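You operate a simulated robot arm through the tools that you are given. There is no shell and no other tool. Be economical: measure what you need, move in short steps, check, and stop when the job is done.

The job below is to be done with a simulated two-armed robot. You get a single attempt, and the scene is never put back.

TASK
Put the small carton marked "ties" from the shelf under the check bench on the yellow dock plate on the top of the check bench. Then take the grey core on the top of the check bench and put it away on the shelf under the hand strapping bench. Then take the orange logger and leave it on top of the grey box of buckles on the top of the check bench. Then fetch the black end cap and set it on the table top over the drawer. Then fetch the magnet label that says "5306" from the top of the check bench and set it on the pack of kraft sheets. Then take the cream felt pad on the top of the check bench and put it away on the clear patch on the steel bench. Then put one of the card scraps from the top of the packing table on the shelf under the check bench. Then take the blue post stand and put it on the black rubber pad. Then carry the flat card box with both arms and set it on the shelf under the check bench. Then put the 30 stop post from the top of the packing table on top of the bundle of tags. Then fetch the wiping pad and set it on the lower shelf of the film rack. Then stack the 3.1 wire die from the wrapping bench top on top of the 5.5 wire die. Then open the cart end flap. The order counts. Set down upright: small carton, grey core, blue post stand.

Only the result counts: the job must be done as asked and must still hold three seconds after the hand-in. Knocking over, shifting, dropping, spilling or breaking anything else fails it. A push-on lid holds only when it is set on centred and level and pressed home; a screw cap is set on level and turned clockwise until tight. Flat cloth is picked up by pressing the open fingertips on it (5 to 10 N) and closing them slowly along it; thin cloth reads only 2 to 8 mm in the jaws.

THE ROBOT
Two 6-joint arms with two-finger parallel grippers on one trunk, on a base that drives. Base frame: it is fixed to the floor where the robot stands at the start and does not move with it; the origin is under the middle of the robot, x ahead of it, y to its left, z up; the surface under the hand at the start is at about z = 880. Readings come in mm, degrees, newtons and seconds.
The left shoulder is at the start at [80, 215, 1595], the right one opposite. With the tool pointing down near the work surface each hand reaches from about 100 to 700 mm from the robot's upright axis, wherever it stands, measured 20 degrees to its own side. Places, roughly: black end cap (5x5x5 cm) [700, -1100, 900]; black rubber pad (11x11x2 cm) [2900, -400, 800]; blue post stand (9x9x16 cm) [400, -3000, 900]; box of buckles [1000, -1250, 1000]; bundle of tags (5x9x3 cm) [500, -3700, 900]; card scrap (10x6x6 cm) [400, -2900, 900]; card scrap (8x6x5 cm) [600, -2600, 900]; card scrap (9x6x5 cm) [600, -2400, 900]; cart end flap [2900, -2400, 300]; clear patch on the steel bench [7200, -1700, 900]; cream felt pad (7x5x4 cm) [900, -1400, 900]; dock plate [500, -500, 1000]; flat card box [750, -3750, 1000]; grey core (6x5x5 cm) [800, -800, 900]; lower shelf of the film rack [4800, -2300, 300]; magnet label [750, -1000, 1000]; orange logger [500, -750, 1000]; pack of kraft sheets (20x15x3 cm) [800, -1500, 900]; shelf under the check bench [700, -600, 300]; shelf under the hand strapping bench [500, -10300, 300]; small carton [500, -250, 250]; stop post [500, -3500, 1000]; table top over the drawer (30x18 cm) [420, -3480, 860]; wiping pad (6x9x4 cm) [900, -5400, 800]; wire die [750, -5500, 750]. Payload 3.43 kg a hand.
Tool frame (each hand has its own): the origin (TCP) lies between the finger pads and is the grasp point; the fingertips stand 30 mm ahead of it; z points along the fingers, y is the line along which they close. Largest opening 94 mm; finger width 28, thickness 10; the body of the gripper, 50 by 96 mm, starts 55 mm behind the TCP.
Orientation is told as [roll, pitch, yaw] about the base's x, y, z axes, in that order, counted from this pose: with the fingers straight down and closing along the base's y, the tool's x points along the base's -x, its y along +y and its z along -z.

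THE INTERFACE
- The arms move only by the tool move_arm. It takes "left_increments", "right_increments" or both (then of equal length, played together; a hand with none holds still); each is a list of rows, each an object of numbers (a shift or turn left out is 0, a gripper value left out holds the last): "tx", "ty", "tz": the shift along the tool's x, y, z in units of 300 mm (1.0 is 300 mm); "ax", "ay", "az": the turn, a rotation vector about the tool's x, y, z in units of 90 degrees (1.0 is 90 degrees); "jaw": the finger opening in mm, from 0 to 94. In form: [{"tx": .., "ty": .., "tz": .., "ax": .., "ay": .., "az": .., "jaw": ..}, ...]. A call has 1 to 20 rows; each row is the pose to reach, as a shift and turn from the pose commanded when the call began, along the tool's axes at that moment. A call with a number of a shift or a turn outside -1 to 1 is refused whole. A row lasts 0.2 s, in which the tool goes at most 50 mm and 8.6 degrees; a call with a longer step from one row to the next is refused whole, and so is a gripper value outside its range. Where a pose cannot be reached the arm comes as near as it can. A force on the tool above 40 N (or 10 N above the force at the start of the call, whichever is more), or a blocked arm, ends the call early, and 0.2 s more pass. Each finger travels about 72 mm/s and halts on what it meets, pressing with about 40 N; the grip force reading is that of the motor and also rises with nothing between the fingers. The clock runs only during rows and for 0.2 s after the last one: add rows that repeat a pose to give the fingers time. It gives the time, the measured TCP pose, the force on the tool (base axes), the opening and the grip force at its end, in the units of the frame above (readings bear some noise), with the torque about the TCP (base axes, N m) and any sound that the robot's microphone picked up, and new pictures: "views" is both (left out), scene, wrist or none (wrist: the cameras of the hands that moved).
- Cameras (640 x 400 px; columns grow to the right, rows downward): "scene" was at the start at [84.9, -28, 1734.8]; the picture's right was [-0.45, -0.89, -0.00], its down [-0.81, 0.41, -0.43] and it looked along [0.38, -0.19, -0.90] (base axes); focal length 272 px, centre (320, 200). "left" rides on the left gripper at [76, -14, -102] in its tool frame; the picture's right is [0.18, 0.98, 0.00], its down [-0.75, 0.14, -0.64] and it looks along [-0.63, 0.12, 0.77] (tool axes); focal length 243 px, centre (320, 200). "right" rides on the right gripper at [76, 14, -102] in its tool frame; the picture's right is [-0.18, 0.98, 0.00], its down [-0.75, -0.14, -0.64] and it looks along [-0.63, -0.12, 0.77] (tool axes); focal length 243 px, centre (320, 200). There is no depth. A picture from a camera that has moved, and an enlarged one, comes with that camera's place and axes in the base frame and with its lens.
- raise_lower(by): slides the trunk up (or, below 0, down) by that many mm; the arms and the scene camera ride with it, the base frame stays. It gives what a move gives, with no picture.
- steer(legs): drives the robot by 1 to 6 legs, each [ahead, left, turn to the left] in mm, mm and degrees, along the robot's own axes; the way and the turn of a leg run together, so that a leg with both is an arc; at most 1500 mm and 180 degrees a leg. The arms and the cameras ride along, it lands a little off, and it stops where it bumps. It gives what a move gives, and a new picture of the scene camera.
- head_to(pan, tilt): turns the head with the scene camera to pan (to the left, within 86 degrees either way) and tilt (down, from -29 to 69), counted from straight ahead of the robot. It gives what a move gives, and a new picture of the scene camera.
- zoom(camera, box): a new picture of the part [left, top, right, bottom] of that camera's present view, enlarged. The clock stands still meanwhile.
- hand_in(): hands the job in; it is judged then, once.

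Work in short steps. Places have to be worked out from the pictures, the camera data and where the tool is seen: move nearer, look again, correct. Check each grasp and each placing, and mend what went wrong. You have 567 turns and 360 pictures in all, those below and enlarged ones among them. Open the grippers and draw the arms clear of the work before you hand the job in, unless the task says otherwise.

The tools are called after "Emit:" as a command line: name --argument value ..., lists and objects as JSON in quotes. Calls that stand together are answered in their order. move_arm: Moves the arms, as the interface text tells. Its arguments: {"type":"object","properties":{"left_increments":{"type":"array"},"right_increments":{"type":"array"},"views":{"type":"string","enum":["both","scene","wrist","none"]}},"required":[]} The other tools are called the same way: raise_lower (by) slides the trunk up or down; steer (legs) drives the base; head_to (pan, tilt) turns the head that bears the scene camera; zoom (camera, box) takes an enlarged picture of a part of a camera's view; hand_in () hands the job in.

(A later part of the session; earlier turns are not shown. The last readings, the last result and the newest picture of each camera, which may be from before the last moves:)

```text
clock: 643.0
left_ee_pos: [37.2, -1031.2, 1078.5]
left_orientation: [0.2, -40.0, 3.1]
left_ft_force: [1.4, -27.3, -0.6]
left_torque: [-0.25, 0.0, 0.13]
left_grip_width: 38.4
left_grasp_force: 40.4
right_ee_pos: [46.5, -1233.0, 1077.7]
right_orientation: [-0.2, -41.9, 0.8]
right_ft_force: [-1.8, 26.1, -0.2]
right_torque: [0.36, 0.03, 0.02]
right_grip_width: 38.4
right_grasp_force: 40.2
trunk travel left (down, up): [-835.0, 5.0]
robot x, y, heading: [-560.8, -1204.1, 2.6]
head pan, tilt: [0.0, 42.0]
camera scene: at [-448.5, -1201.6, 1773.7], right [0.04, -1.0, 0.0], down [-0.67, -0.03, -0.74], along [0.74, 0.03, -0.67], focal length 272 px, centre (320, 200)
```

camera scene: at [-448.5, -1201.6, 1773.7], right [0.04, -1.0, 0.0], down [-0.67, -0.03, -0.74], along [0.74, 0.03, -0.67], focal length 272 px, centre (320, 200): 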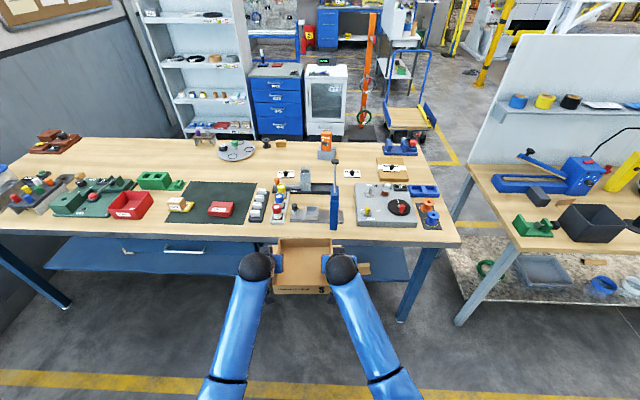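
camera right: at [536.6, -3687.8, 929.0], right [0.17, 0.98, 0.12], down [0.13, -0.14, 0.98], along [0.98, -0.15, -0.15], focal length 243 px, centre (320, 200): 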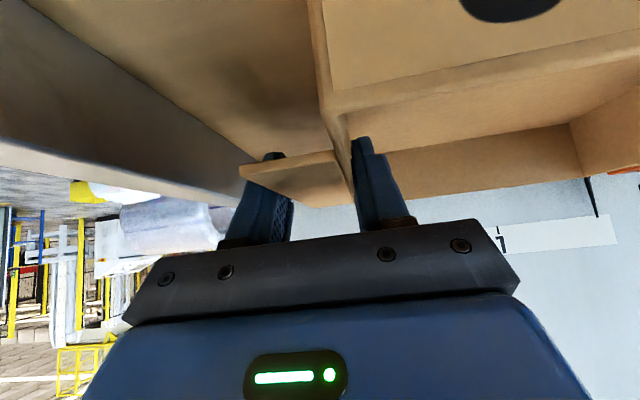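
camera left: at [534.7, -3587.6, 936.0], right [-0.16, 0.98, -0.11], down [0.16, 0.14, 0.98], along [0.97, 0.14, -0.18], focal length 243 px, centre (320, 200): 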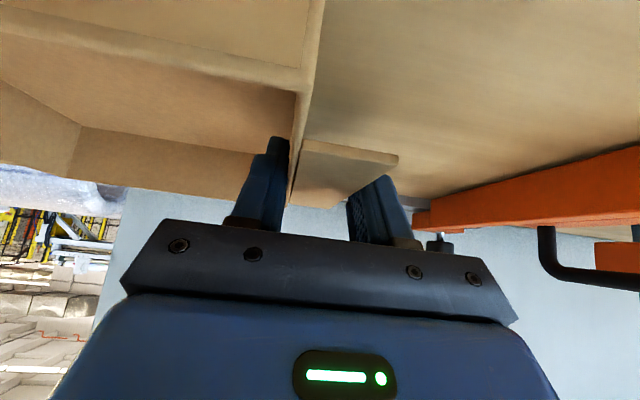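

Holding well. Relieve the tension slightly, straighten the heading, lower the trunk 640.

Emit:
move_arm --left_increments '[{"ty": -0.007}, {"ty": -0.007}]' --right_increments '[{"ty": 0.007}, {"ty": 0.007}]' --views "none"

Emit:
steer --legs '[[0, 0, -2.6]]'

Emit:
raise_lower --by -400

Emit:
raise_lower --by -240

Emit:
head_to --pan 0 --tilt 35

```text
clock: 643.6
left_ee_pos: [37.4, -1029.0, 1078.8]
left_orientation: [0.5, -39.9, 3.4]
left_ft_force: [0.4, 23.3, -2.7]
left_torque: [-0.06, 0.01, -0.46]
left_grip_width: 38.3
left_grasp_force: 39.7
right_ee_pos: [47.4, -1231.5, 1078.0]
right_orientation: [-0.3, -41.8, 0.8]
right_ft_force: [-0.5, -23.4, 0.7]
right_torque: [0.43, 0.02, 0.74]
right_grip_width: 38.3
right_grasp_force: 40.1
trunk travel left (down, up): [-835.0, 5.0]
robot x, y, heading: [-562.9, -1202.4, 2.5]
head pan, tilt: [0.0, 42.0]
```

```text
clock: 644.5
left_ee_pos: [44.5, -1056.1, 1079.0]
left_orientation: [0.3, -40.2, 0.7]
left_ft_force: [-0.4, 34.0, -1.5]
left_torque: [-0.14, 0.05, -0.65]
left_grip_width: 38.3
left_grasp_force: 40.0
right_ee_pos: [43.8, -1259.9, 1077.8]
right_orientation: [-0.4, -41.9, -1.8]
right_ft_force: [0.3, -33.0, 0.9]
right_torque: [0.33, -0.05, 0.73]
right_grip_width: 38.7
right_grasp_force: 40.1
trunk travel left (down, up): [-835.0, 5.0]
robot x, y, heading: [-564.9, -1202.3, -0.2]
head pan, tilt: [0.0, 42.0]
camera scene: at [-448.6, -1204.0, 1773.7], right [0.0, -1.0, 0.0], down [-0.67, 0.0, -0.74], along [0.74, 0.0, -0.67], focal length 272 px, centre (320, 200)
```

scene: 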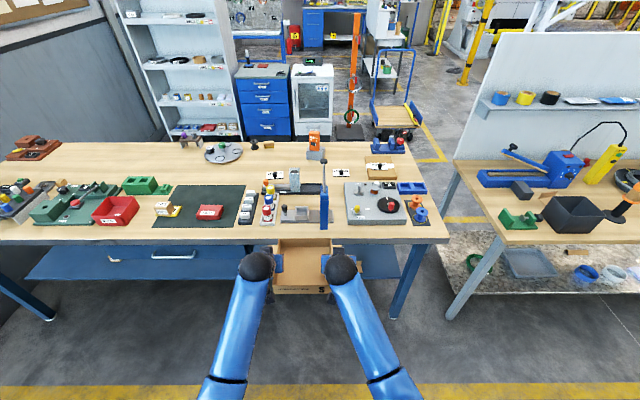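

```text
clock: 648.3
left_ee_pos: [43.8, -1056.6, 679.1]
left_orientation: [0.4, -40.0, 0.6]
left_ft_force: [1.3, 6.8, -0.9]
left_torque: [-0.2, 0.05, -0.28]
left_grip_width: 38.2
left_grasp_force: 40.3
right_ee_pos: [45.5, -1260.8, 677.4]
right_orientation: [-0.4, -41.8, -1.8]
right_ft_force: [-1.5, -4.7, 0.2]
right_torque: [0.43, -0.02, 0.53]
right_grip_width: 38.8
right_grasp_force: 40.3
trunk travel left (down, up): [-435.0, 405.0]
robot x, y, heading: [-563.3, -1203.6, -0.3]
head pan, tilt: [0.0, 42.0]
```

```text
clock: 650.8
left_ee_pos: [45.1, -1057.4, 439.0]
left_orientation: [0.4, -40.1, 0.6]
left_ft_force: [1.0, 7.6, -0.4]
left_torque: [-0.23, 0.01, -0.3]
left_grip_width: 38.5
left_grasp_force: 40.2
right_ee_pos: [44.3, -1259.8, 436.8]
right_orientation: [-0.4, -42.0, -1.8]
right_ft_force: [-0.5, -7.2, -0.1]
right_torque: [0.44, 0.02, 0.5]
right_grip_width: 38.2
right_grasp_force: 39.9
trunk travel left (down, up): [-195.0, 645.0]
robot x, y, heading: [-565.6, -1203.9, -0.4]
head pan, tilt: [0.0, 42.0]
```

```text
clock: 651.5
left_ee_pos: [43.9, -1056.0, 438.0]
left_orientation: [0.4, -40.1, 0.5]
left_ft_force: [1.0, 6.6, -0.4]
left_torque: [-0.26, -0.01, -0.29]
left_grip_width: 38.2
left_grasp_force: 40.0
right_ee_pos: [45.9, -1260.4, 435.3]
right_orientation: [-0.4, -41.8, -1.8]
right_ft_force: [-1.4, -7.0, 0.1]
right_torque: [0.35, -0.02, 0.53]
right_grip_width: 38.6
right_grasp_force: 39.6
trunk travel left (down, up): [-195.0, 645.0]
robot x, y, heading: [-562.9, -1206.2, -0.4]
head pan, tilt: [0.0, 35.0]
camera scene: at [-444.2, -1205.5, 1144.1], right [0.0, -1.0, 0.0], down [-0.57, 0.0, -0.82], along [0.82, 0.0, -0.57], focal length 272 px, centre (320, 200)
```

scene: 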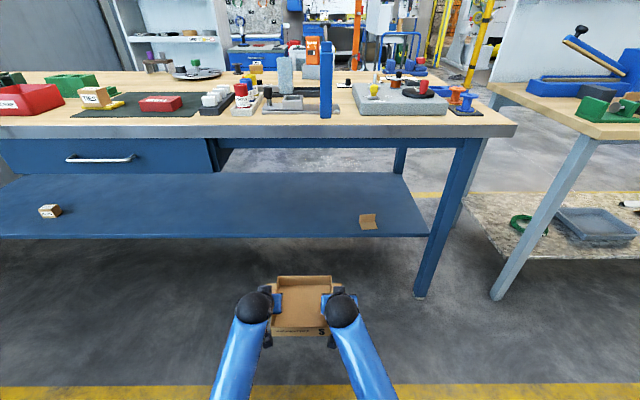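

Clear path: apron bottom ~800 here. Drive forward 500 so the box is over the shelf.

Emit:
steer --legs '[[500, 0, 0.4]]'

Emit:
zoom --camera "left" --box '[0, 0, 640, 400]'

```text
clock: 654.4
left_ee_pos: [543.6, -1042.4, 438.5]
left_orientation: [0.5, -40.0, 1.8]
left_ft_force: [1.3, 8.7, -1.7]
left_torque: [-0.18, -0.01, -0.29]
left_grip_width: 38.1
left_grasp_force: 39.8
right_ee_pos: [548.2, -1244.8, 437.3]
right_orientation: [-0.4, -41.9, -0.7]
right_ft_force: [-0.8, -7.7, 0.9]
right_torque: [0.41, -0.04, 0.53]
right_grip_width: 38.3
right_grasp_force: 40.1
trunk travel left (down, up): [-195.0, 645.0]
robot x, y, heading: [-60.0, -1200.3, 0.8]
head pan, tilt: [0.0, 35.0]
camera scene: at [59.0, -1200.4, 1144.1], right [0.02, -1.0, 0.0], down [-0.57, -0.01, -0.82], along [0.82, 0.01, -0.57], focal length 272 px, centre (320, 200)
```

scene: 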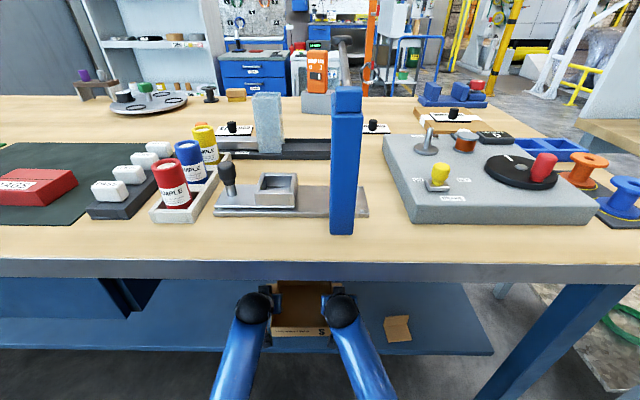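

```text
1.00 times, centred on (320, 200) of left (not enlarged: the box is as wide or as high as the picture)
camera zoom: at [420.0, -1061.8, 468.1], right [-0.18, 0.98, -0.11], down [0.16, 0.14, 0.98], along [0.97, 0.15, -0.18], focal length 243 px, centre (320, 200)
```

zoom: 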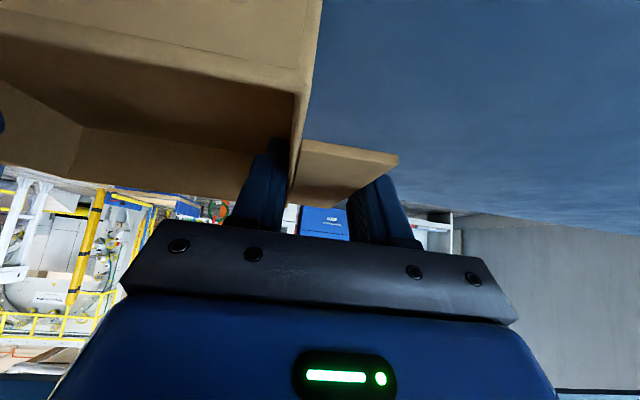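

Lower both hands together 55 mm, then feel for the shelf.

Emit:
move_arm --left_increments '[{"tx": 0.039, "tz": 0.047}, {"tx": 0.079, "tz": 0.093}, {"tx": 0.118, "tz": 0.14}, {"tx": 0.118, "tz": 0.14}]' --right_increments '[{"tx": 0.041, "tz": 0.0455}, {"tx": 0.082, "tz": 0.091}, {"tx": 0.1225, "tz": 0.1364}, {"tx": 0.1225, "tz": 0.1364}]' --views "none"

Emit:
move_arm --left_increments '[{"tx": 0.0064, "tz": 0.0077}, {"tx": 0.0129, "tz": 0.0153}, {"tx": 0.0193, "tz": 0.023}, {"tx": 0.0257, "tz": 0.0306}, {"tx": 0.0257, "tz": 0.0306}]' --right_increments '[{"tx": 0.0067, "tz": 0.0074}, {"tx": 0.0134, "tz": 0.0149}, {"tx": 0.02, "tz": 0.0223}, {"tx": 0.0267, "tz": 0.0298}, {"tx": 0.0267, "tz": 0.0298}]' --views "wrist"

```text
clock: 655.4
left_ee_pos: [544.4, -1041.6, 385.1]
left_orientation: [0.4, -40.1, 1.8]
left_ft_force: [0.1, 3.0, -0.4]
left_torque: [-0.29, 0.08, -0.36]
left_grip_width: 38.2
left_grasp_force: 39.6
right_ee_pos: [549.1, -1245.6, 382.0]
right_orientation: [-0.3, -41.8, -0.7]
right_ft_force: [0.4, -2.7, -1.0]
right_torque: [0.36, -0.13, 0.36]
right_grip_width: 38.6
right_grasp_force: 40.1
trunk travel left (down, up): [-195.0, 645.0]
robot x, y, heading: [-58.7, -1204.2, 0.8]
head pan, tilt: [0.0, 35.0]
```

```text
clock: 656.6
left_ee_pos: [544.0, -1042.9, 372.0]
left_orientation: [0.3, -40.1, 1.7]
left_ft_force: [0.3, 0.8, -1.7]
left_torque: [-0.16, 0.04, -0.29]
left_grip_width: 38.3
left_grasp_force: 40.2
right_ee_pos: [546.8, -1246.9, 370.0]
right_orientation: [-0.4, -41.9, -0.7]
right_ft_force: [0.0, -1.5, 1.0]
right_torque: [0.41, 0.01, 0.35]
right_grip_width: 38.7
right_grasp_force: 40.3
trunk travel left (down, up): [-195.0, 645.0]
robot x, y, heading: [-59.8, -1206.3, 0.8]
head pan, tilt: [0.0, 35.0]
camera right: at [424.4, -1228.0, 395.3], right [0.15, 0.98, 0.12], down [0.13, -0.14, 0.98], along [0.98, -0.13, -0.15], focal length 243 px, centre (320, 200)
camera left: at [420.2, -1062.0, 401.9], right [-0.18, 0.98, -0.11], down [0.16, 0.14, 0.98], along [0.97, 0.15, -0.18], focal length 243 px, centre (320, 200)
```

right: 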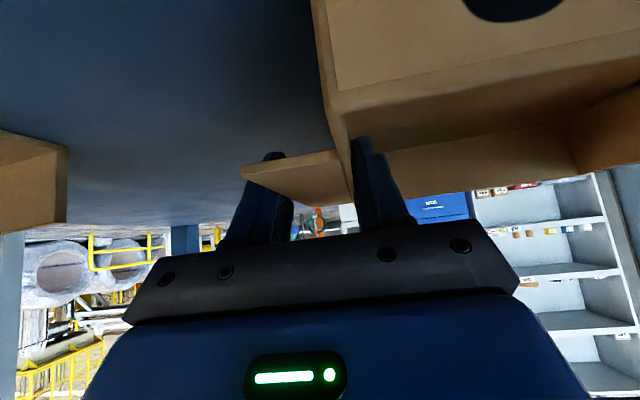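
left: 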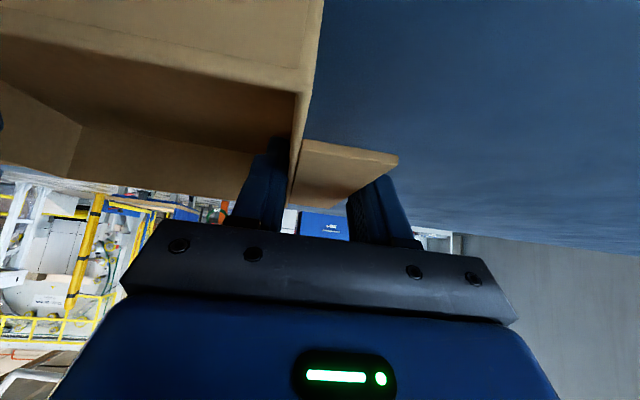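

Emit:
move_arm --left_increments '[{"tx": 0.0043, "tz": 0.0051}, {"tx": 0.0086, "tz": 0.0102}, {"tx": 0.0129, "tz": 0.0153}, {"tx": 0.0129, "tz": 0.0153}]' --right_increments '[{"tx": 0.0045, "tz": 0.005}, {"tx": 0.0089, "tz": 0.0099}, {"tx": 0.0134, "tz": 0.0149}, {"tx": 0.0134, "tz": 0.0149}]' --views "none"

```text
clock: 657.6
left_ee_pos: [545.0, -1042.6, 370.2]
left_orientation: [0.3, -40.6, 1.9]
left_ft_force: [-1.5, -5.6, 28.2]
left_torque: [-0.34, 0.78, -0.28]
left_grip_width: 38.3
left_grasp_force: 39.7
right_ee_pos: [548.5, -1246.1, 369.2]
right_orientation: [-0.1, -42.4, -0.8]
right_ft_force: [1.3, 4.6, 16.4]
right_torque: [0.27, 0.83, 0.29]
right_grip_width: 38.4
right_grasp_force: 39.6
trunk travel left (down, up): [-195.0, 645.0]
robot x, y, heading: [-60.2, -1202.8, 1.1]
head pan, tilt: [0.0, 35.0]
```

Contact on both sides. Ease, open both, and withdraw along tool axes.

Emit:
move_arm --left_increments '[{"tx": -0.009, "tz": -0.0105}, {"tx": -0.009, "tz": -0.0105, "jaw": 70}, {"tx": -0.009, "tz": -0.0105, "jaw": 70}, {"tx": -0.009, "tz": -0.0105, "jaw": 70}]' --right_increments '[{"tx": -0.009, "tz": -0.01}, {"tx": -0.009, "tz": -0.01, "jaw": 70}, {"tx": -0.009, "tz": -0.01, "jaw": 70}, {"tx": -0.009, "tz": -0.01, "jaw": 70}]' --views "none"

Emit:
move_arm --left_increments '[{"tz": -0.08, "tx": -0.03}, {"tz": -0.16, "tx": -0.06}, {"tz": -0.28, "tx": -0.06}, {"tz": -0.4, "tx": -0.06}]' --right_increments '[{"tz": -0.08, "tx": -0.03}, {"tz": -0.16, "tx": -0.06}, {"tz": -0.28, "tx": -0.06}, {"tz": -0.4, "tx": -0.06}]' --views "wrist"

```text
clock: 658.6
left_ee_pos: [543.9, -1041.1, 369.1]
left_orientation: [0.4, -40.1, 1.8]
left_ft_force: [-0.1, 0.6, 0.8]
left_torque: [-0.04, 0.0, -0.04]
left_grip_width: 70.0
left_grasp_force: 0.0
right_ee_pos: [547.2, -1246.8, 367.2]
right_orientation: [-0.3, -41.9, -0.7]
right_ft_force: [-0.3, -0.1, 0.2]
right_torque: [-0.01, 0.02, 0.02]
right_grip_width: 69.9
right_grasp_force: 0.2
trunk travel left (down, up): [-195.0, 645.0]
robot x, y, heading: [-57.9, -1205.3, 0.9]
head pan, tilt: [0.0, 35.0]
```

```text
clock: 659.6
left_ee_pos: [481.4, -1042.1, 472.7]
left_orientation: [0.4, -39.9, 1.9]
left_ft_force: [0.1, -0.6, -0.6]
left_torque: [0.0, 0.04, 0.03]
left_grip_width: 70.2
left_grasp_force: 0.1
right_ee_pos: [479.2, -1244.1, 471.5]
right_orientation: [-0.3, -41.9, -0.8]
right_ft_force: [0.2, -0.7, -0.1]
right_torque: [0.0, 0.02, 0.01]
right_grip_width: 69.9
right_grasp_force: 0.0
trunk travel left (down, up): [-195.0, 645.0]
robot x, y, heading: [-59.1, -1205.6, 1.0]
head pan, tilt: [0.0, 35.0]
camera right: at [355.3, -1226.8, 496.4], right [0.15, 0.98, 0.12], down [0.13, -0.14, 0.98], along [0.98, -0.14, -0.15], focal length 243 px, centre (320, 200)
camera left: at [357.2, -1061.3, 502.4], right [-0.18, 0.98, -0.11], down [0.16, 0.14, 0.98], along [0.97, 0.15, -0.18], focal length 243 px, centre (320, 200)
```

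right: 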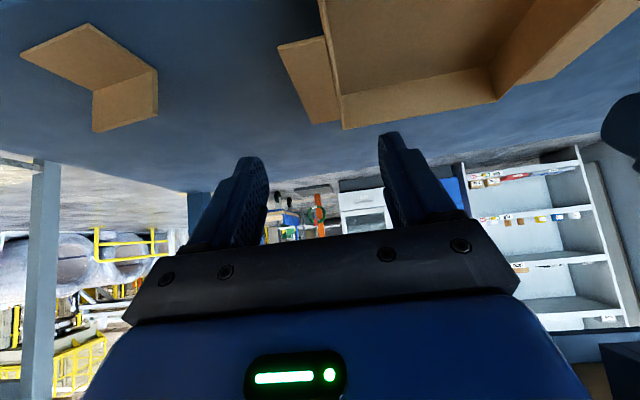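
left: 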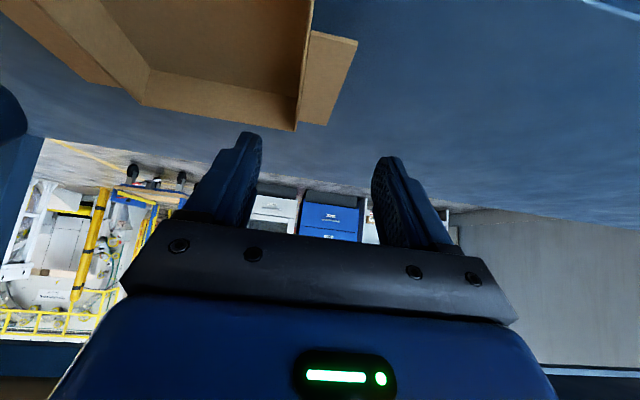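

Flat box rests on the shelf. Back out, raise, and go to the packing table for the "30" stop post.

Emit:
steer --legs '[[-520, 0, -1]]'

Emit:
raise_lower --by 400

Emit:
raise_lower --by 240

Emit:
steer --legs '[[0, -1230, 0], [0, -1230, 0]]'

Emit:
zoom --camera "scene" --box '[280, 200, 400, 275]'

```text
clock: 662.7
left_ee_pos: [-38.1, -1052.3, 471.8]
left_orientation: [0.4, -40.1, 1.1]
left_ft_force: [0.5, -0.7, -0.3]
left_torque: [0.0, 0.02, 0.03]
left_grip_width: 69.8
left_grasp_force: 0.0
right_ee_pos: [-40.7, -1255.2, 471.2]
right_orientation: [-0.4, -41.9, -1.4]
right_ft_force: [0.8, 0.4, 0.1]
right_torque: [-0.02, -0.02, -0.01]
right_grip_width: 69.9
right_grasp_force: 0.0
trunk travel left (down, up): [-195.0, 645.0]
robot x, y, heading: [-580.7, -1207.8, 0.1]
head pan, tilt: [0.0, 35.0]
camera scene: at [-462.6, -1206.9, 1144.2], right [0.0, -1.0, 0.0], down [-0.57, 0.0, -0.82], along [0.82, 0.0, -0.57], focal length 272 px, centre (320, 200)
```

scene: 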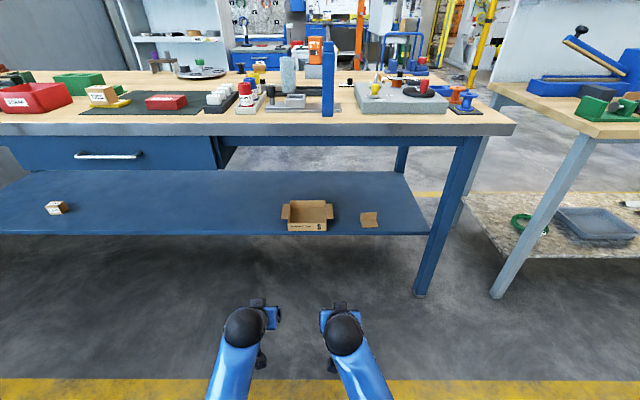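

```text
clock: 666.5
left_ee_pos: [-36.3, -1051.7, 871.4]
left_orientation: [0.4, -40.0, 1.2]
left_ft_force: [-0.3, -0.7, 0.5]
left_torque: [-0.02, -0.03, 0.0]
left_grip_width: 70.3
left_grasp_force: 0.1
right_ee_pos: [-41.9, -1255.8, 870.7]
right_orientation: [-0.4, -41.9, -1.3]
right_ft_force: [0.7, 0.1, -0.3]
right_torque: [0.01, 0.0, 0.01]
right_grip_width: 70.1
right_grasp_force: 0.1
trunk travel left (down, up): [-595.0, 245.0]
robot x, y, heading: [-578.2, -1205.0, 0.2]
head pan, tilt: [0.0, 35.0]
```

```text
clock: 669.0
left_ee_pos: [-36.6, -1052.5, 1111.5]
left_orientation: [0.4, -40.0, 1.2]
left_ft_force: [-0.5, 0.0, 0.3]
left_torque: [0.01, -0.02, -0.02]
left_grip_width: 70.0
left_grasp_force: 0.1
right_ee_pos: [-41.2, -1256.0, 1111.0]
right_orientation: [-0.4, -41.9, -1.2]
right_ft_force: [1.2, -0.2, 0.2]
right_torque: [-0.03, 0.01, 0.0]
right_grip_width: 70.1
right_grasp_force: 0.0
trunk travel left (down, up): [-835.0, 5.0]
robot x, y, heading: [-581.0, -1209.2, 0.4]
head pan, tilt: [0.0, 35.0]
```

```text
clock: 681.0
left_ee_pos: [1.1, -3513.1, 1111.6]
left_orientation: [0.3, -40.0, 1.2]
left_ft_force: [-0.1, 0.4, -0.9]
left_torque: [0.02, 0.01, -0.01]
left_grip_width: 70.2
left_grasp_force: 0.2
right_ee_pos: [-1.9, -3716.5, 1110.3]
right_orientation: [-0.3, -41.9, -1.2]
right_ft_force: [-0.1, -1.1, 0.3]
right_torque: [0.0, 0.0, -0.02]
right_grip_width: 70.2
right_grasp_force: 0.1
trunk travel left (down, up): [-835.0, 5.0]
robot x, y, heading: [-542.1, -3666.5, 0.3]
head pan, tilt: [0.0, 35.0]
camera scene: at [-424.2, -3666.9, 1784.2], right [0.01, -1.0, 0.0], down [-0.57, 0.0, -0.82], along [0.82, 0.0, -0.57], focal length 272 px, centre (320, 200)
```

scene: 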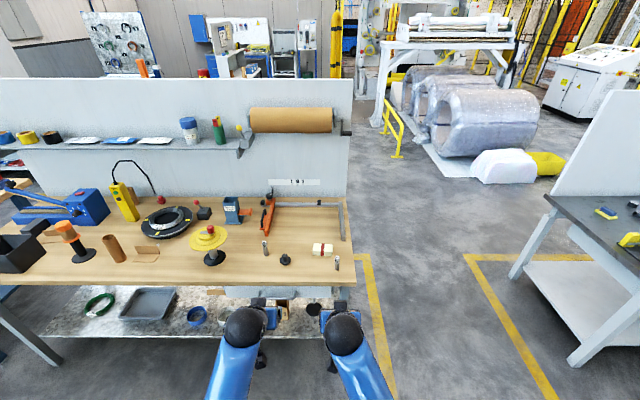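

```text
5.33 times, centred on (340, 238) of scene
camera zoom: at [-424.2, -3666.9, 1784.2], right [0.01, -1.0, 0.0], down [-0.57, 0.0, -0.82], along [0.82, 0.0, -0.57], focal length 1450 px, centre (213, 0)
```

zoom: 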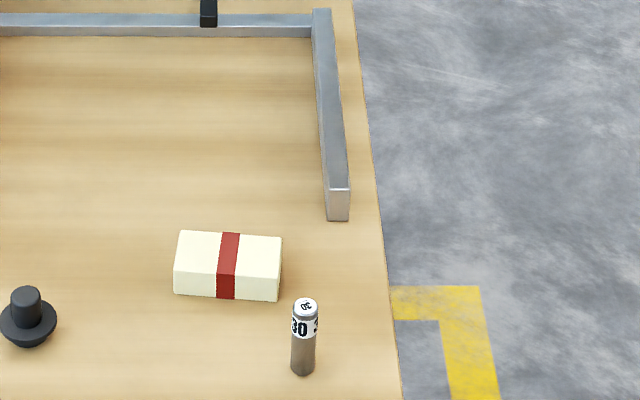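

Box and scrap confirmed on the shelf. Post "30" at ≈(371,-3735), top ≈935; tags top centre ≈(476,-3677,890). Drive in and pre-position the right hand.

Emit:
steer --legs '[[300, -19, 0]]'

Emit:
move_arm --right_increments '[{"tx": 0.08, "tz": 0.09}, {"tx": 0.16, "tz": 0.18}, {"tx": 0.25, "tz": 0.275}, {"tx": 0.25, "tz": 0.275}]' --views "wrist"

```text
clock: 683.0
left_ee_pos: [293.3, -3536.3, 1113.9]
left_orientation: [0.4, -40.1, 0.9]
left_ft_force: [-0.3, 0.5, 0.2]
left_torque: [-0.03, 0.0, 0.03]
left_grip_width: 69.9
left_grasp_force: 0.0
right_ee_pos: [287.8, -3737.6, 1113.5]
right_orientation: [-0.4, -42.2, -1.5]
right_ft_force: [-0.6, -0.4, 0.1]
right_torque: [0.02, -0.02, -0.01]
right_grip_width: 69.9
right_grasp_force: 0.1
trunk travel left (down, up): [-835.0, 5.0]
robot x, y, heading: [-245.4, -3687.1, -0.1]
head pan, tilt: [0.0, 35.0]
camera scene: at [-134.6, -3687.0, 1784.6], right [0.0, -1.0, 0.0], down [-0.57, 0.0, -0.82], along [0.82, 0.0, -0.57], focal length 272 px, centre (320, 200)
```

scene: 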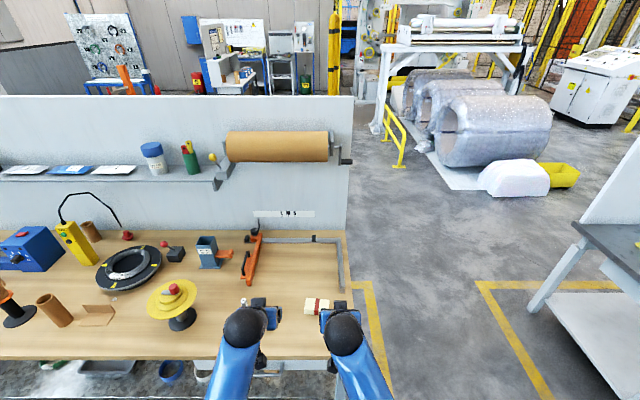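

```text
clock: 684.0
left_ee_pos: [296.1, -3535.2, 1111.8]
left_orientation: [0.5, -40.0, 0.9]
left_ft_force: [0.0, 0.8, 1.0]
left_torque: [0.01, -0.02, 0.01]
left_grip_width: 70.0
left_grasp_force: 0.0
right_ee_pos: [290.5, -3738.4, 997.9]
right_orientation: [-0.3, -41.9, -1.5]
right_ft_force: [0.1, -0.4, -0.4]
right_torque: [0.03, -0.05, -0.03]
right_grip_width: 69.8
right_grasp_force: 0.1
trunk travel left (down, up): [-835.0, 5.0]
robot x, y, heading: [-245.6, -3686.8, 0.2]
head pan, tilt: [0.0, 35.0]
camera right: at [166.7, -3717.6, 1022.6], right [0.17, 0.98, 0.12], down [0.13, -0.14, 0.98], along [0.98, -0.15, -0.15], focal length 243 px, centre (320, 200)
```

right: 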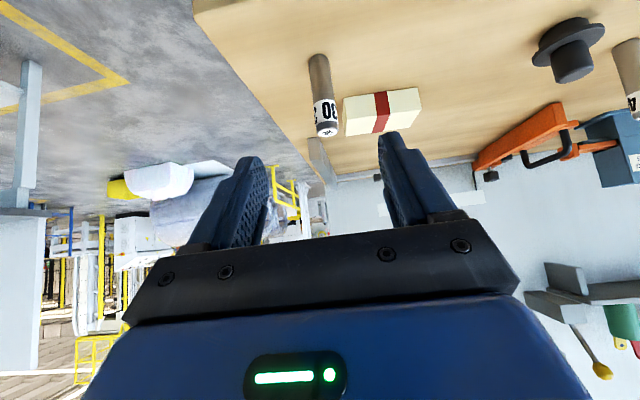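

Emit:
move_arm --right_increments '[{"tx": 0.003, "ty": 0.006, "tz": 0.129}, {"tx": 0.006, "ty": 0.012, "tz": 0.257}, {"tx": 0.009, "ty": 0.018, "tz": 0.386}, {"tx": 0.009, "ty": 0.018, "tz": 0.386}]' --views "wrist"

```text
clock: 685.0
left_ee_pos: [295.4, -3535.8, 1112.8]
left_orientation: [0.3, -40.2, 0.9]
left_ft_force: [0.3, 0.3, 0.3]
left_torque: [0.0, -0.01, 0.02]
left_grip_width: 69.7
left_grasp_force: 0.1
right_ee_pos: [364.7, -3733.4, 910.6]
right_orientation: [-0.4, -42.0, -1.4]
right_ft_force: [0.3, 0.6, -0.1]
right_torque: [0.04, -0.01, 0.01]
right_grip_width: 70.0
right_grasp_force: 0.0
trunk travel left (down, up): [-835.0, 5.0]
robot x, y, heading: [-248.7, -3688.3, 0.0]
head pan, tilt: [0.0, 35.0]
camera right: at [240.7, -3714.3, 935.0], right [0.17, 0.98, 0.12], down [0.13, -0.14, 0.98], along [0.98, -0.15, -0.15], focal length 243 px, centre (320, 200)
```

right: 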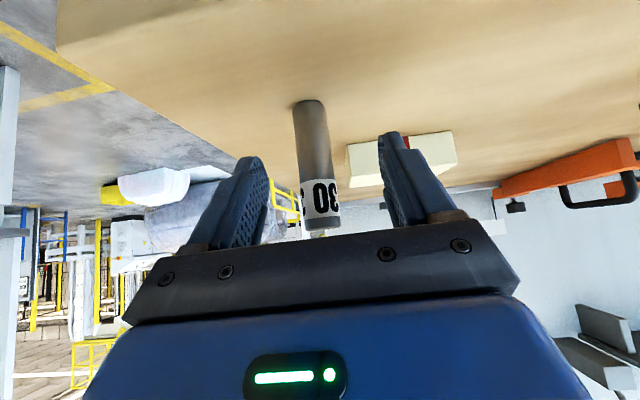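

Emit:
move_arm --right_increments '[{"tx": -0.02, "ty": -0.007, "tz": 0.018}, {"tx": -0.02, "ty": -0.007, "tz": 0.018, "jaw": 8}, {"tx": -0.02, "ty": -0.007, "tz": 0.018, "jaw": 8}, {"tx": -0.02, "ty": -0.007, "tz": 0.018, "jaw": 8}, {"tx": -0.02, "ty": -0.007, "tz": 0.018, "jaw": 8}]' --views "wrist"

```text
clock: 686.2
left_ee_pos: [295.8, -3534.6, 1112.4]
left_orientation: [0.4, -40.0, 1.0]
left_ft_force: [-0.7, -1.1, 0.3]
left_torque: [0.0, 0.0, 0.0]
left_grip_width: 70.1
left_grasp_force: 0.0
right_ee_pos: [373.4, -3736.6, 911.6]
right_orientation: [-0.4, -41.8, -1.6]
right_ft_force: [0.5, -0.2, -0.1]
right_torque: [-0.04, -0.04, -0.01]
right_grip_width: 23.5
right_grasp_force: 40.0
trunk travel left (down, up): [-835.0, 5.0]
robot x, y, heading: [-244.5, -3685.3, 0.0]
head pan, tilt: [0.0, 35.0]
camera right: at [249.6, -3716.1, 935.9], right [0.17, 0.98, 0.12], down [0.13, -0.14, 0.98], along [0.98, -0.15, -0.15], focal length 243 px, centre (320, 200)
```

right: 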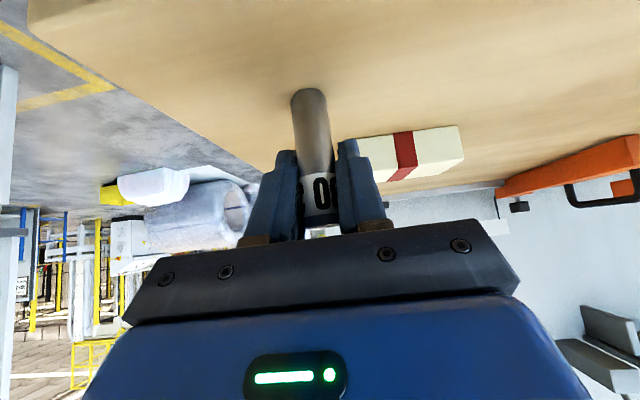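

Emit:
move_arm --right_increments '[{"tx": -0.033, "tz": -0.037}, {"tx": -0.067, "tz": -0.074}, {"tx": -0.111, "tz": -0.124}, {"tx": -0.167, "tz": -0.186}, {"tx": -0.167, "tz": -0.186}]' --views "wrist"

Emit:
zoom --camera "scene" --box '[290, 270, 410, 345]'

```text
clock: 687.5
left_ee_pos: [297.0, -3534.9, 1112.5]
left_orientation: [0.4, -40.0, 0.9]
left_ft_force: [0.4, 0.6, 0.2]
left_torque: [-0.02, -0.01, -0.01]
left_grip_width: 70.1
left_grasp_force: 0.0
right_ee_pos: [373.1, -3737.5, 987.1]
right_orientation: [-0.4, -41.9, -1.6]
right_ft_force: [0.3, 1.4, -2.0]
right_torque: [0.01, 0.0, 0.0]
right_grip_width: 23.7
right_grasp_force: 39.6
trunk travel left (down, up): [-835.0, 5.0]
robot x, y, heading: [-247.4, -3689.9, -0.1]
head pan, tilt: [0.0, 35.0]
camera right: at [249.8, -3717.6, 1011.7], right [0.17, 0.98, 0.12], down [0.13, -0.14, 0.98], along [0.98, -0.15, -0.15], focal length 243 px, centre (320, 200)
```

right: 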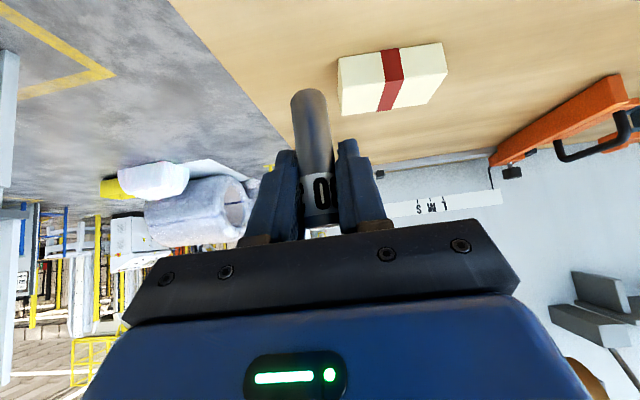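

```text
5.33 times, centred on (350, 308) of scene
camera zoom: at [-129.8, -3687.4, 1784.1], right [0.0, -1.0, 0.0], down [-0.57, 0.0, -0.82], along [0.82, 0.0, -0.57], focal length 1450 px, centre (160, -373)
```

zoom: 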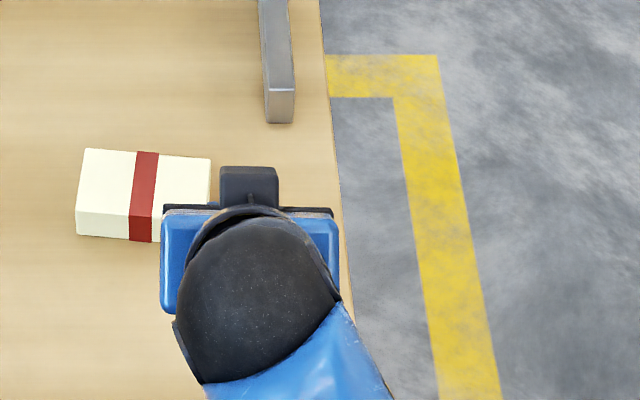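

Post held upright, its axis ≈ the TCP. Tags top centre ≈(475,-3678,890). Move above and look.

Emit:
move_arm --right_increments '[{"tx": -0.086, "ty": 0.065, "tz": 0.077}, {"tx": -0.171, "ty": 0.13, "tz": 0.154}, {"tx": -0.257, "ty": 0.195, "tz": 0.231}, {"tx": -0.257, "ty": 0.195, "tz": 0.231}]' --views "wrist"

```text
clock: 688.5
left_ee_pos: [295.0, -3535.2, 1113.3]
left_orientation: [0.3, -39.9, 0.8]
left_ft_force: [-1.1, -0.6, 0.6]
left_torque: [-0.01, -0.04, 0.01]
left_grip_width: 69.9
left_grasp_force: 0.0
right_ee_pos: [478.3, -3679.4, 986.2]
right_orientation: [-0.3, -42.0, -1.6]
right_ft_force: [0.1, 1.0, -2.1]
right_torque: [0.03, -0.02, 0.02]
right_grip_width: 23.5
right_grasp_force: 39.7
trunk travel left (down, up): [-835.0, 5.0]
robot x, y, heading: [-248.6, -3684.2, 0.1]
head pan, tilt: [0.0, 35.0]
camera right: at [355.3, -3659.8, 1011.6], right [0.17, 0.98, 0.12], down [0.13, -0.14, 0.98], along [0.98, -0.15, -0.15], focal length 243 px, centre (320, 200)
```

right: 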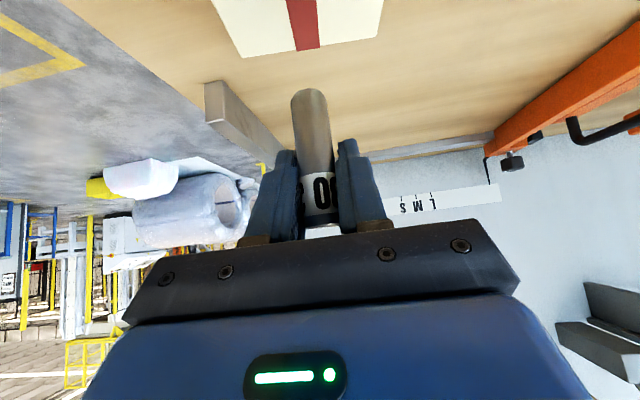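

Emit:
move_arm --right_increments '[{"tx": 0.049, "tz": 0.055}, {"tx": 0.096, "tz": 0.1065}, {"tx": 0.1, "tz": 0.111}, {"tx": 0.1045, "tz": 0.116}, {"tx": 0.109, "tz": 0.121}, {"tx": 0.109, "tz": 0.121}]' --views "wrist"

```text
clock: 689.9
left_ee_pos: [295.5, -3534.8, 1111.9]
left_orientation: [0.3, -40.0, 0.9]
left_ft_force: [-0.7, -0.7, -0.7]
left_torque: [-0.02, -0.04, 0.01]
left_grip_width: 69.9
left_grasp_force: 0.1
right_ee_pos: [469.0, -3677.8, 944.8]
right_orientation: [-0.3, -41.9, -1.5]
right_ft_force: [-0.2, -0.1, -1.5]
right_torque: [-0.01, -0.02, -0.02]
right_grip_width: 23.3
right_grasp_force: 40.1
right hand out of reach, approached as far as the arm can: row 2, 3, 4, 5, 6
trunk travel left (down, up): [-835.0, 5.0]
robot x, y, heading: [-248.0, -3685.6, -0.1]
head pan, tilt: [0.0, 35.0]
camera right: at [344.6, -3658.9, 968.4], right [0.17, 0.98, 0.12], down [0.13, -0.14, 0.98], along [0.98, -0.15, -0.15], focal length 243 px, centre (320, 200)
```

right: 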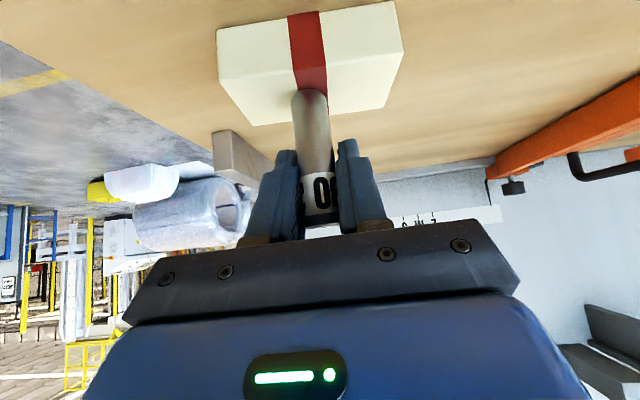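

Slightly out of reach; raise, drive the base 80 mm closer, and re-approach.

Emit:
move_arm --right_increments '[{"tx": -0.056, "tz": -0.062}, {"tx": -0.112, "tz": -0.124}, {"tx": -0.112, "tz": -0.124}]' --views "none"

Emit:
steer --legs '[[90, 0, 0]]'

Emit:
move_arm --right_increments '[{"tx": 0.11, "tz": -0.1}, {"tx": 0.22, "tz": -0.2}, {"tx": 0.22, "tz": -0.2}]' --views "wrist"

```text
clock: 690.6
left_ee_pos: [295.0, -3535.4, 1112.0]
left_orientation: [0.4, -40.0, 0.9]
left_ft_force: [0.4, 0.2, -1.1]
left_torque: [0.0, 0.02, -0.02]
left_grip_width: 70.0
left_grasp_force: 0.0
right_ee_pos: [467.9, -3679.2, 993.8]
right_orientation: [-0.4, -41.8, -1.5]
right_ft_force: [0.1, 0.3, -2.9]
right_torque: [-0.01, 0.04, -0.01]
right_grip_width: 23.3
right_grasp_force: 40.3
trunk travel left (down, up): [-835.0, 5.0]
robot x, y, heading: [-249.5, -3687.7, 0.1]
head pan, tilt: [0.0, 35.0]
```

```text
clock: 691.8
left_ee_pos: [373.9, -3535.9, 1118.0]
left_orientation: [0.4, -40.6, 0.9]
left_ft_force: [0.5, -0.6, 0.3]
left_torque: [0.03, -0.05, -0.02]
left_grip_width: 69.8
left_grasp_force: 0.1
right_ee_pos: [547.7, -3678.4, 1000.1]
right_orientation: [-0.4, -42.6, -1.5]
right_ft_force: [-1.2, -0.7, -0.7]
right_torque: [0.02, -0.04, 0.03]
right_grip_width: 23.5
right_grasp_force: 39.8
trunk travel left (down, up): [-835.0, 5.0]
robot x, y, heading: [-164.1, -3687.7, -0.1]
head pan, tilt: [0.0, 35.0]
camera scene: at [-58.8, -3687.3, 1785.6], right [0.0, -1.0, 0.0], down [-0.56, 0.0, -0.83], along [0.83, 0.0, -0.56], focal length 272 px, centre (320, 200)
```

scene: 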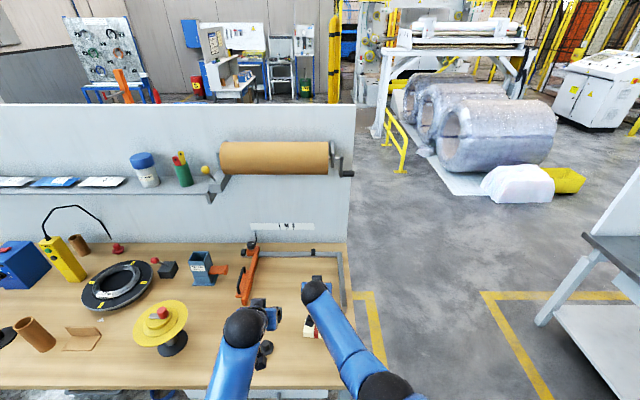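

```text
clock: 692.5
left_ee_pos: [382.0, -3534.8, 1113.7]
left_orientation: [0.5, -40.1, 0.9]
left_ft_force: [1.4, 0.9, 0.3]
left_torque: [0.01, 0.0, 0.01]
left_grip_width: 70.1
left_grasp_force: 0.1
right_ee_pos: [461.8, -3674.6, 993.6]
right_orientation: [-0.3, -41.9, -1.5]
right_ft_force: [-0.3, -0.2, -1.6]
right_torque: [0.03, 0.02, 0.04]
right_grip_width: 23.4
right_grasp_force: 40.3
trunk travel left (down, up): [-835.0, 5.0]
robot x, y, heading: [-162.8, -3686.9, -0.1]
head pan, tilt: [0.0, 35.0]
camera right: at [337.9, -3654.5, 1018.2], right [0.17, 0.98, 0.12], down [0.13, -0.14, 0.98], along [0.98, -0.15, -0.15], focal length 243 px, centre (320, 200)
```

right: 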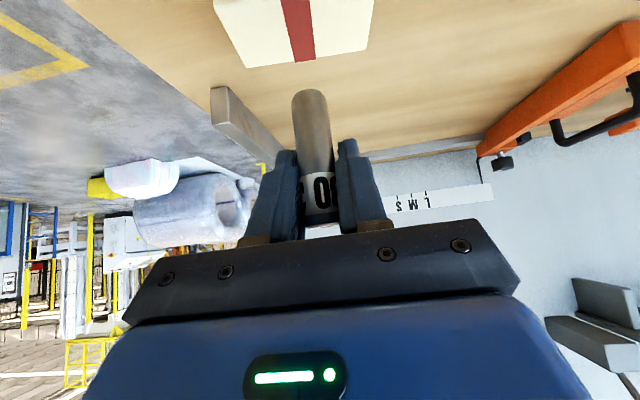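

Emit:
move_arm --right_increments '[{"tx": 0.035, "ty": -0.008, "tz": 0.08}, {"tx": 0.071, "ty": -0.015, "tz": 0.16}, {"tx": 0.0755, "ty": -0.015, "tz": 0.165}, {"tx": 0.08, "ty": -0.015, "tz": 0.17}, {"tx": 0.0844, "ty": -0.015, "tz": 0.175}, {"tx": 0.0844, "ty": -0.015, "tz": 0.175}]' --views "wrist"

```text
clock: 694.0
left_ee_pos: [382.2, -3534.3, 1112.9]
left_orientation: [0.4, -40.1, 0.9]
left_ft_force: [-0.3, -0.2, -0.5]
left_torque: [0.01, -0.02, 0.01]
left_grip_width: 69.9
left_grasp_force: 0.1
right_ee_pos: [481.9, -3678.3, 941.5]
right_orientation: [-0.1, -42.4, -1.5]
right_ft_force: [5.9, -0.5, 19.3]
right_torque: [0.03, -0.25, 0.01]
right_grip_width: 23.4
right_grasp_force: 40.6
trunk travel left (down, up): [-835.0, 5.0]
robot x, y, heading: [-161.8, -3686.9, 0.1]
head pan, tilt: [0.0, 35.0]
camera right: at [358.5, -3659.8, 965.2], right [0.17, 0.98, 0.12], down [0.12, -0.14, 0.98], along [0.98, -0.15, -0.14], focal length 243 px, centre (320, 200)
```

right: 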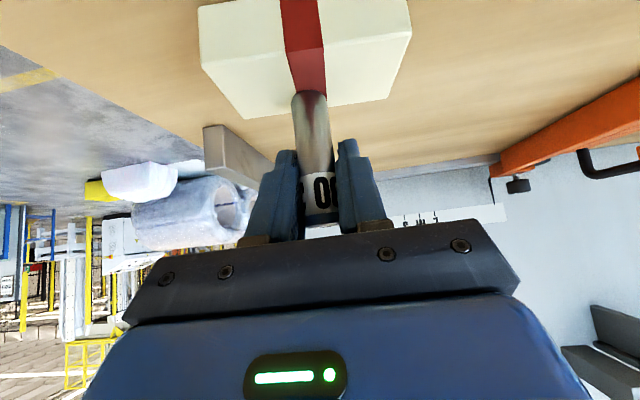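

Contact on the tags. Ease and release.

Emit:
move_arm --right_increments '[{"tx": -0.006, "tz": -0.0067}, {"tx": -0.006, "tz": -0.0067}, {"tx": -0.006, "tz": -0.0067, "jaw": 40}, {"tx": -0.006, "tz": -0.0067, "jaw": 70}, {"tx": -0.006, "tz": -0.0067, "jaw": 70}]' --views "none"

Emit:
move_arm --right_increments '[{"tz": -0.1}, {"tz": -0.2}, {"tz": -0.32}, {"tz": -0.45}]' --views "wrist"

```text
clock: 695.1
left_ee_pos: [382.7, -3534.4, 1112.3]
left_orientation: [0.3, -40.0, 0.8]
left_ft_force: [-0.3, 0.4, 0.1]
left_torque: [-0.01, 0.04, 0.0]
left_grip_width: 70.1
left_grasp_force: 0.0
right_ee_pos: [481.5, -3681.6, 939.4]
right_orientation: [-0.5, -41.7, -1.5]
right_ft_force: [-0.6, -0.2, 0.4]
right_torque: [-0.03, 0.02, -0.01]
right_grip_width: 70.2
right_grasp_force: 0.1
trunk travel left (down, up): [-835.0, 5.0]
robot x, y, heading: [-160.2, -3687.9, 0.2]
head pan, tilt: [0.0, 35.0]
```

```text
clock: 696.1
left_ee_pos: [382.3, -3535.1, 1112.8]
left_orientation: [0.3, -40.2, 0.9]
left_ft_force: [-0.4, 0.0, -0.5]
left_torque: [0.0, 0.01, 0.02]
left_grip_width: 70.0
left_grasp_force: 0.0
right_ee_pos: [389.6, -3675.6, 1037.7]
right_orientation: [-0.4, -41.9, -1.6]
right_ft_force: [0.4, 0.4, -0.2]
right_torque: [-0.02, 0.02, 0.0]
right_grip_width: 69.9
right_grasp_force: 0.1
trunk travel left (down, up): [-835.0, 5.0]
robot x, y, heading: [-161.7, -3687.0, 0.2]
head pan, tilt: [0.0, 35.0]
camera right: at [266.7, -3655.9, 1062.7], right [0.17, 0.98, 0.12], down [0.13, -0.14, 0.98], along [0.98, -0.15, -0.15], focal length 243 px, centre (320, 200)
```

right: 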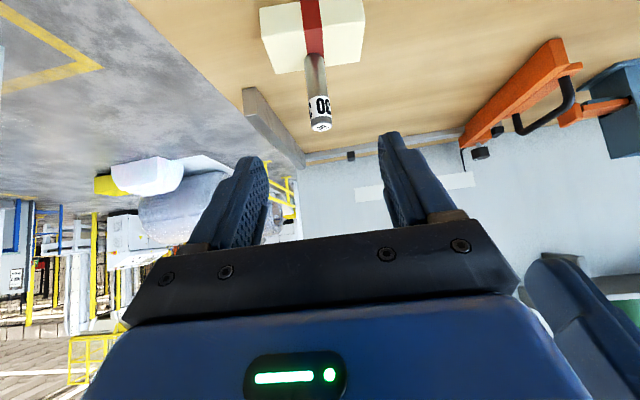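

Post stands on the tags. Next the wiping pad on the wrapping bench; drive there and look.

Emit:
steer --legs '[[-330, 0, 0], [0, -850, 0], [0, -850, 0]]'

Emit:
head_to --pan 0 --tilt 38

```text
clock: 706.6
left_ee_pos: [64.6, -5254.7, 1112.1]
left_orientation: [0.3, -40.1, 0.8]
left_ft_force: [0.4, -0.7, 0.4]
left_torque: [-0.03, 0.0, 0.01]
left_grip_width: 69.8
left_grasp_force: 0.1
right_ee_pos: [71.0, -5395.9, 1036.6]
right_orientation: [-0.6, -41.9, -1.5]
right_ft_force: [-0.3, -0.3, 0.7]
right_torque: [0.03, 0.01, 0.0]
right_grip_width: 70.2
right_grasp_force: 0.0
trunk travel left (down, up): [-835.0, 5.0]
robot x, y, heading: [-480.8, -5411.6, -0.0]
head pan, tilt: [0.0, 35.0]
camera scene: at [-362.1, -5406.0, 1784.2], right [0.0, -1.0, 0.0], down [-0.57, 0.0, -0.82], along [0.82, 0.0, -0.57], focal length 272 px, centre (320, 200)
```

scene: 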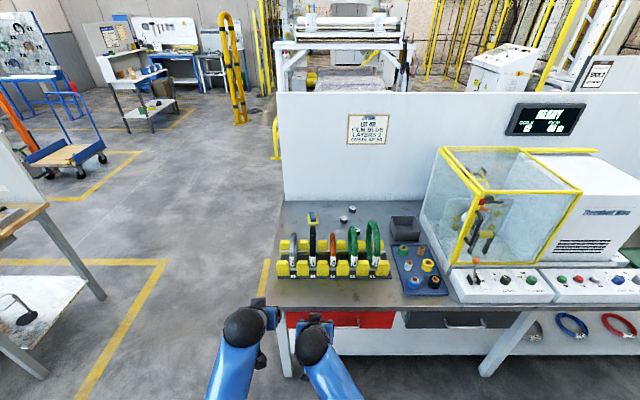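

```text
clock: 707.2
left_ee_pos: [62.5, -5255.8, 1110.9]
left_orientation: [0.4, -40.0, 1.0]
left_ft_force: [-0.1, 0.5, 0.8]
left_torque: [0.01, 0.02, -0.03]
left_grip_width: 70.0
left_grasp_force: 0.0
right_ee_pos: [70.9, -5395.8, 1038.2]
right_orientation: [-0.4, -41.9, -1.6]
right_ft_force: [-0.5, -0.4, 0.8]
right_torque: [0.01, 0.01, 0.0]
right_grip_width: 70.2
right_grasp_force: 0.1
trunk travel left (down, up): [-835.0, 5.0]
robot x, y, heading: [-477.5, -5411.3, -0.2]
head pan, tilt: [0.0, 38.0]
camera scene: at [-363.8, -5406.9, 1779.6], right [0.0, -1.0, 0.0], down [-0.62, 0.0, -0.79], along [0.79, 0.0, -0.62], focal length 272 px, centre (320, 200)
```

scene: 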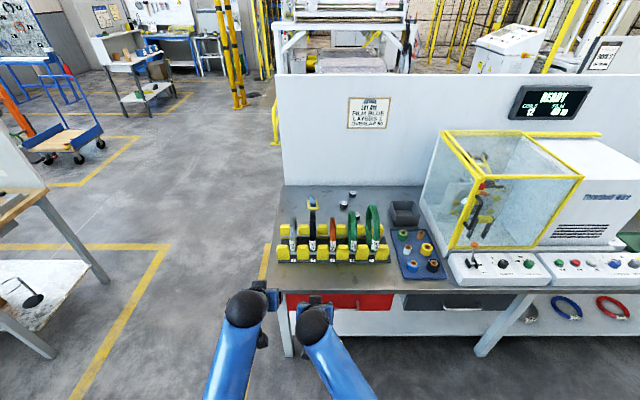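

Emit:
zoom --camera "scene" --box '[270, 180, 460, 299]'

```text
3.36 times, centred on (365, 240) of scene
camera zoom: at [-363.8, -5406.9, 1779.6], right [0.0, -1.0, 0.0], down [-0.62, 0.0, -0.79], along [0.79, 0.0, -0.62], focal length 914 px, centre (169, 67)
```

zoom: 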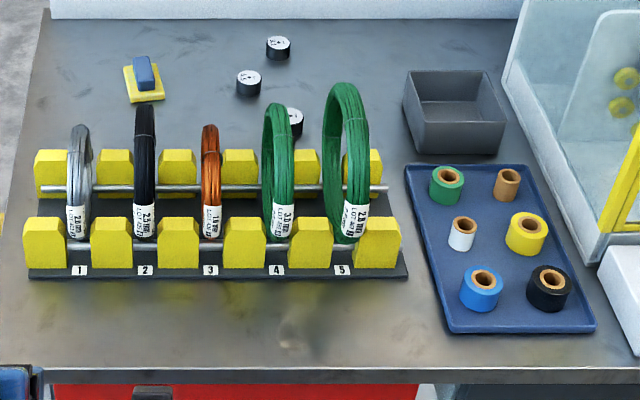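

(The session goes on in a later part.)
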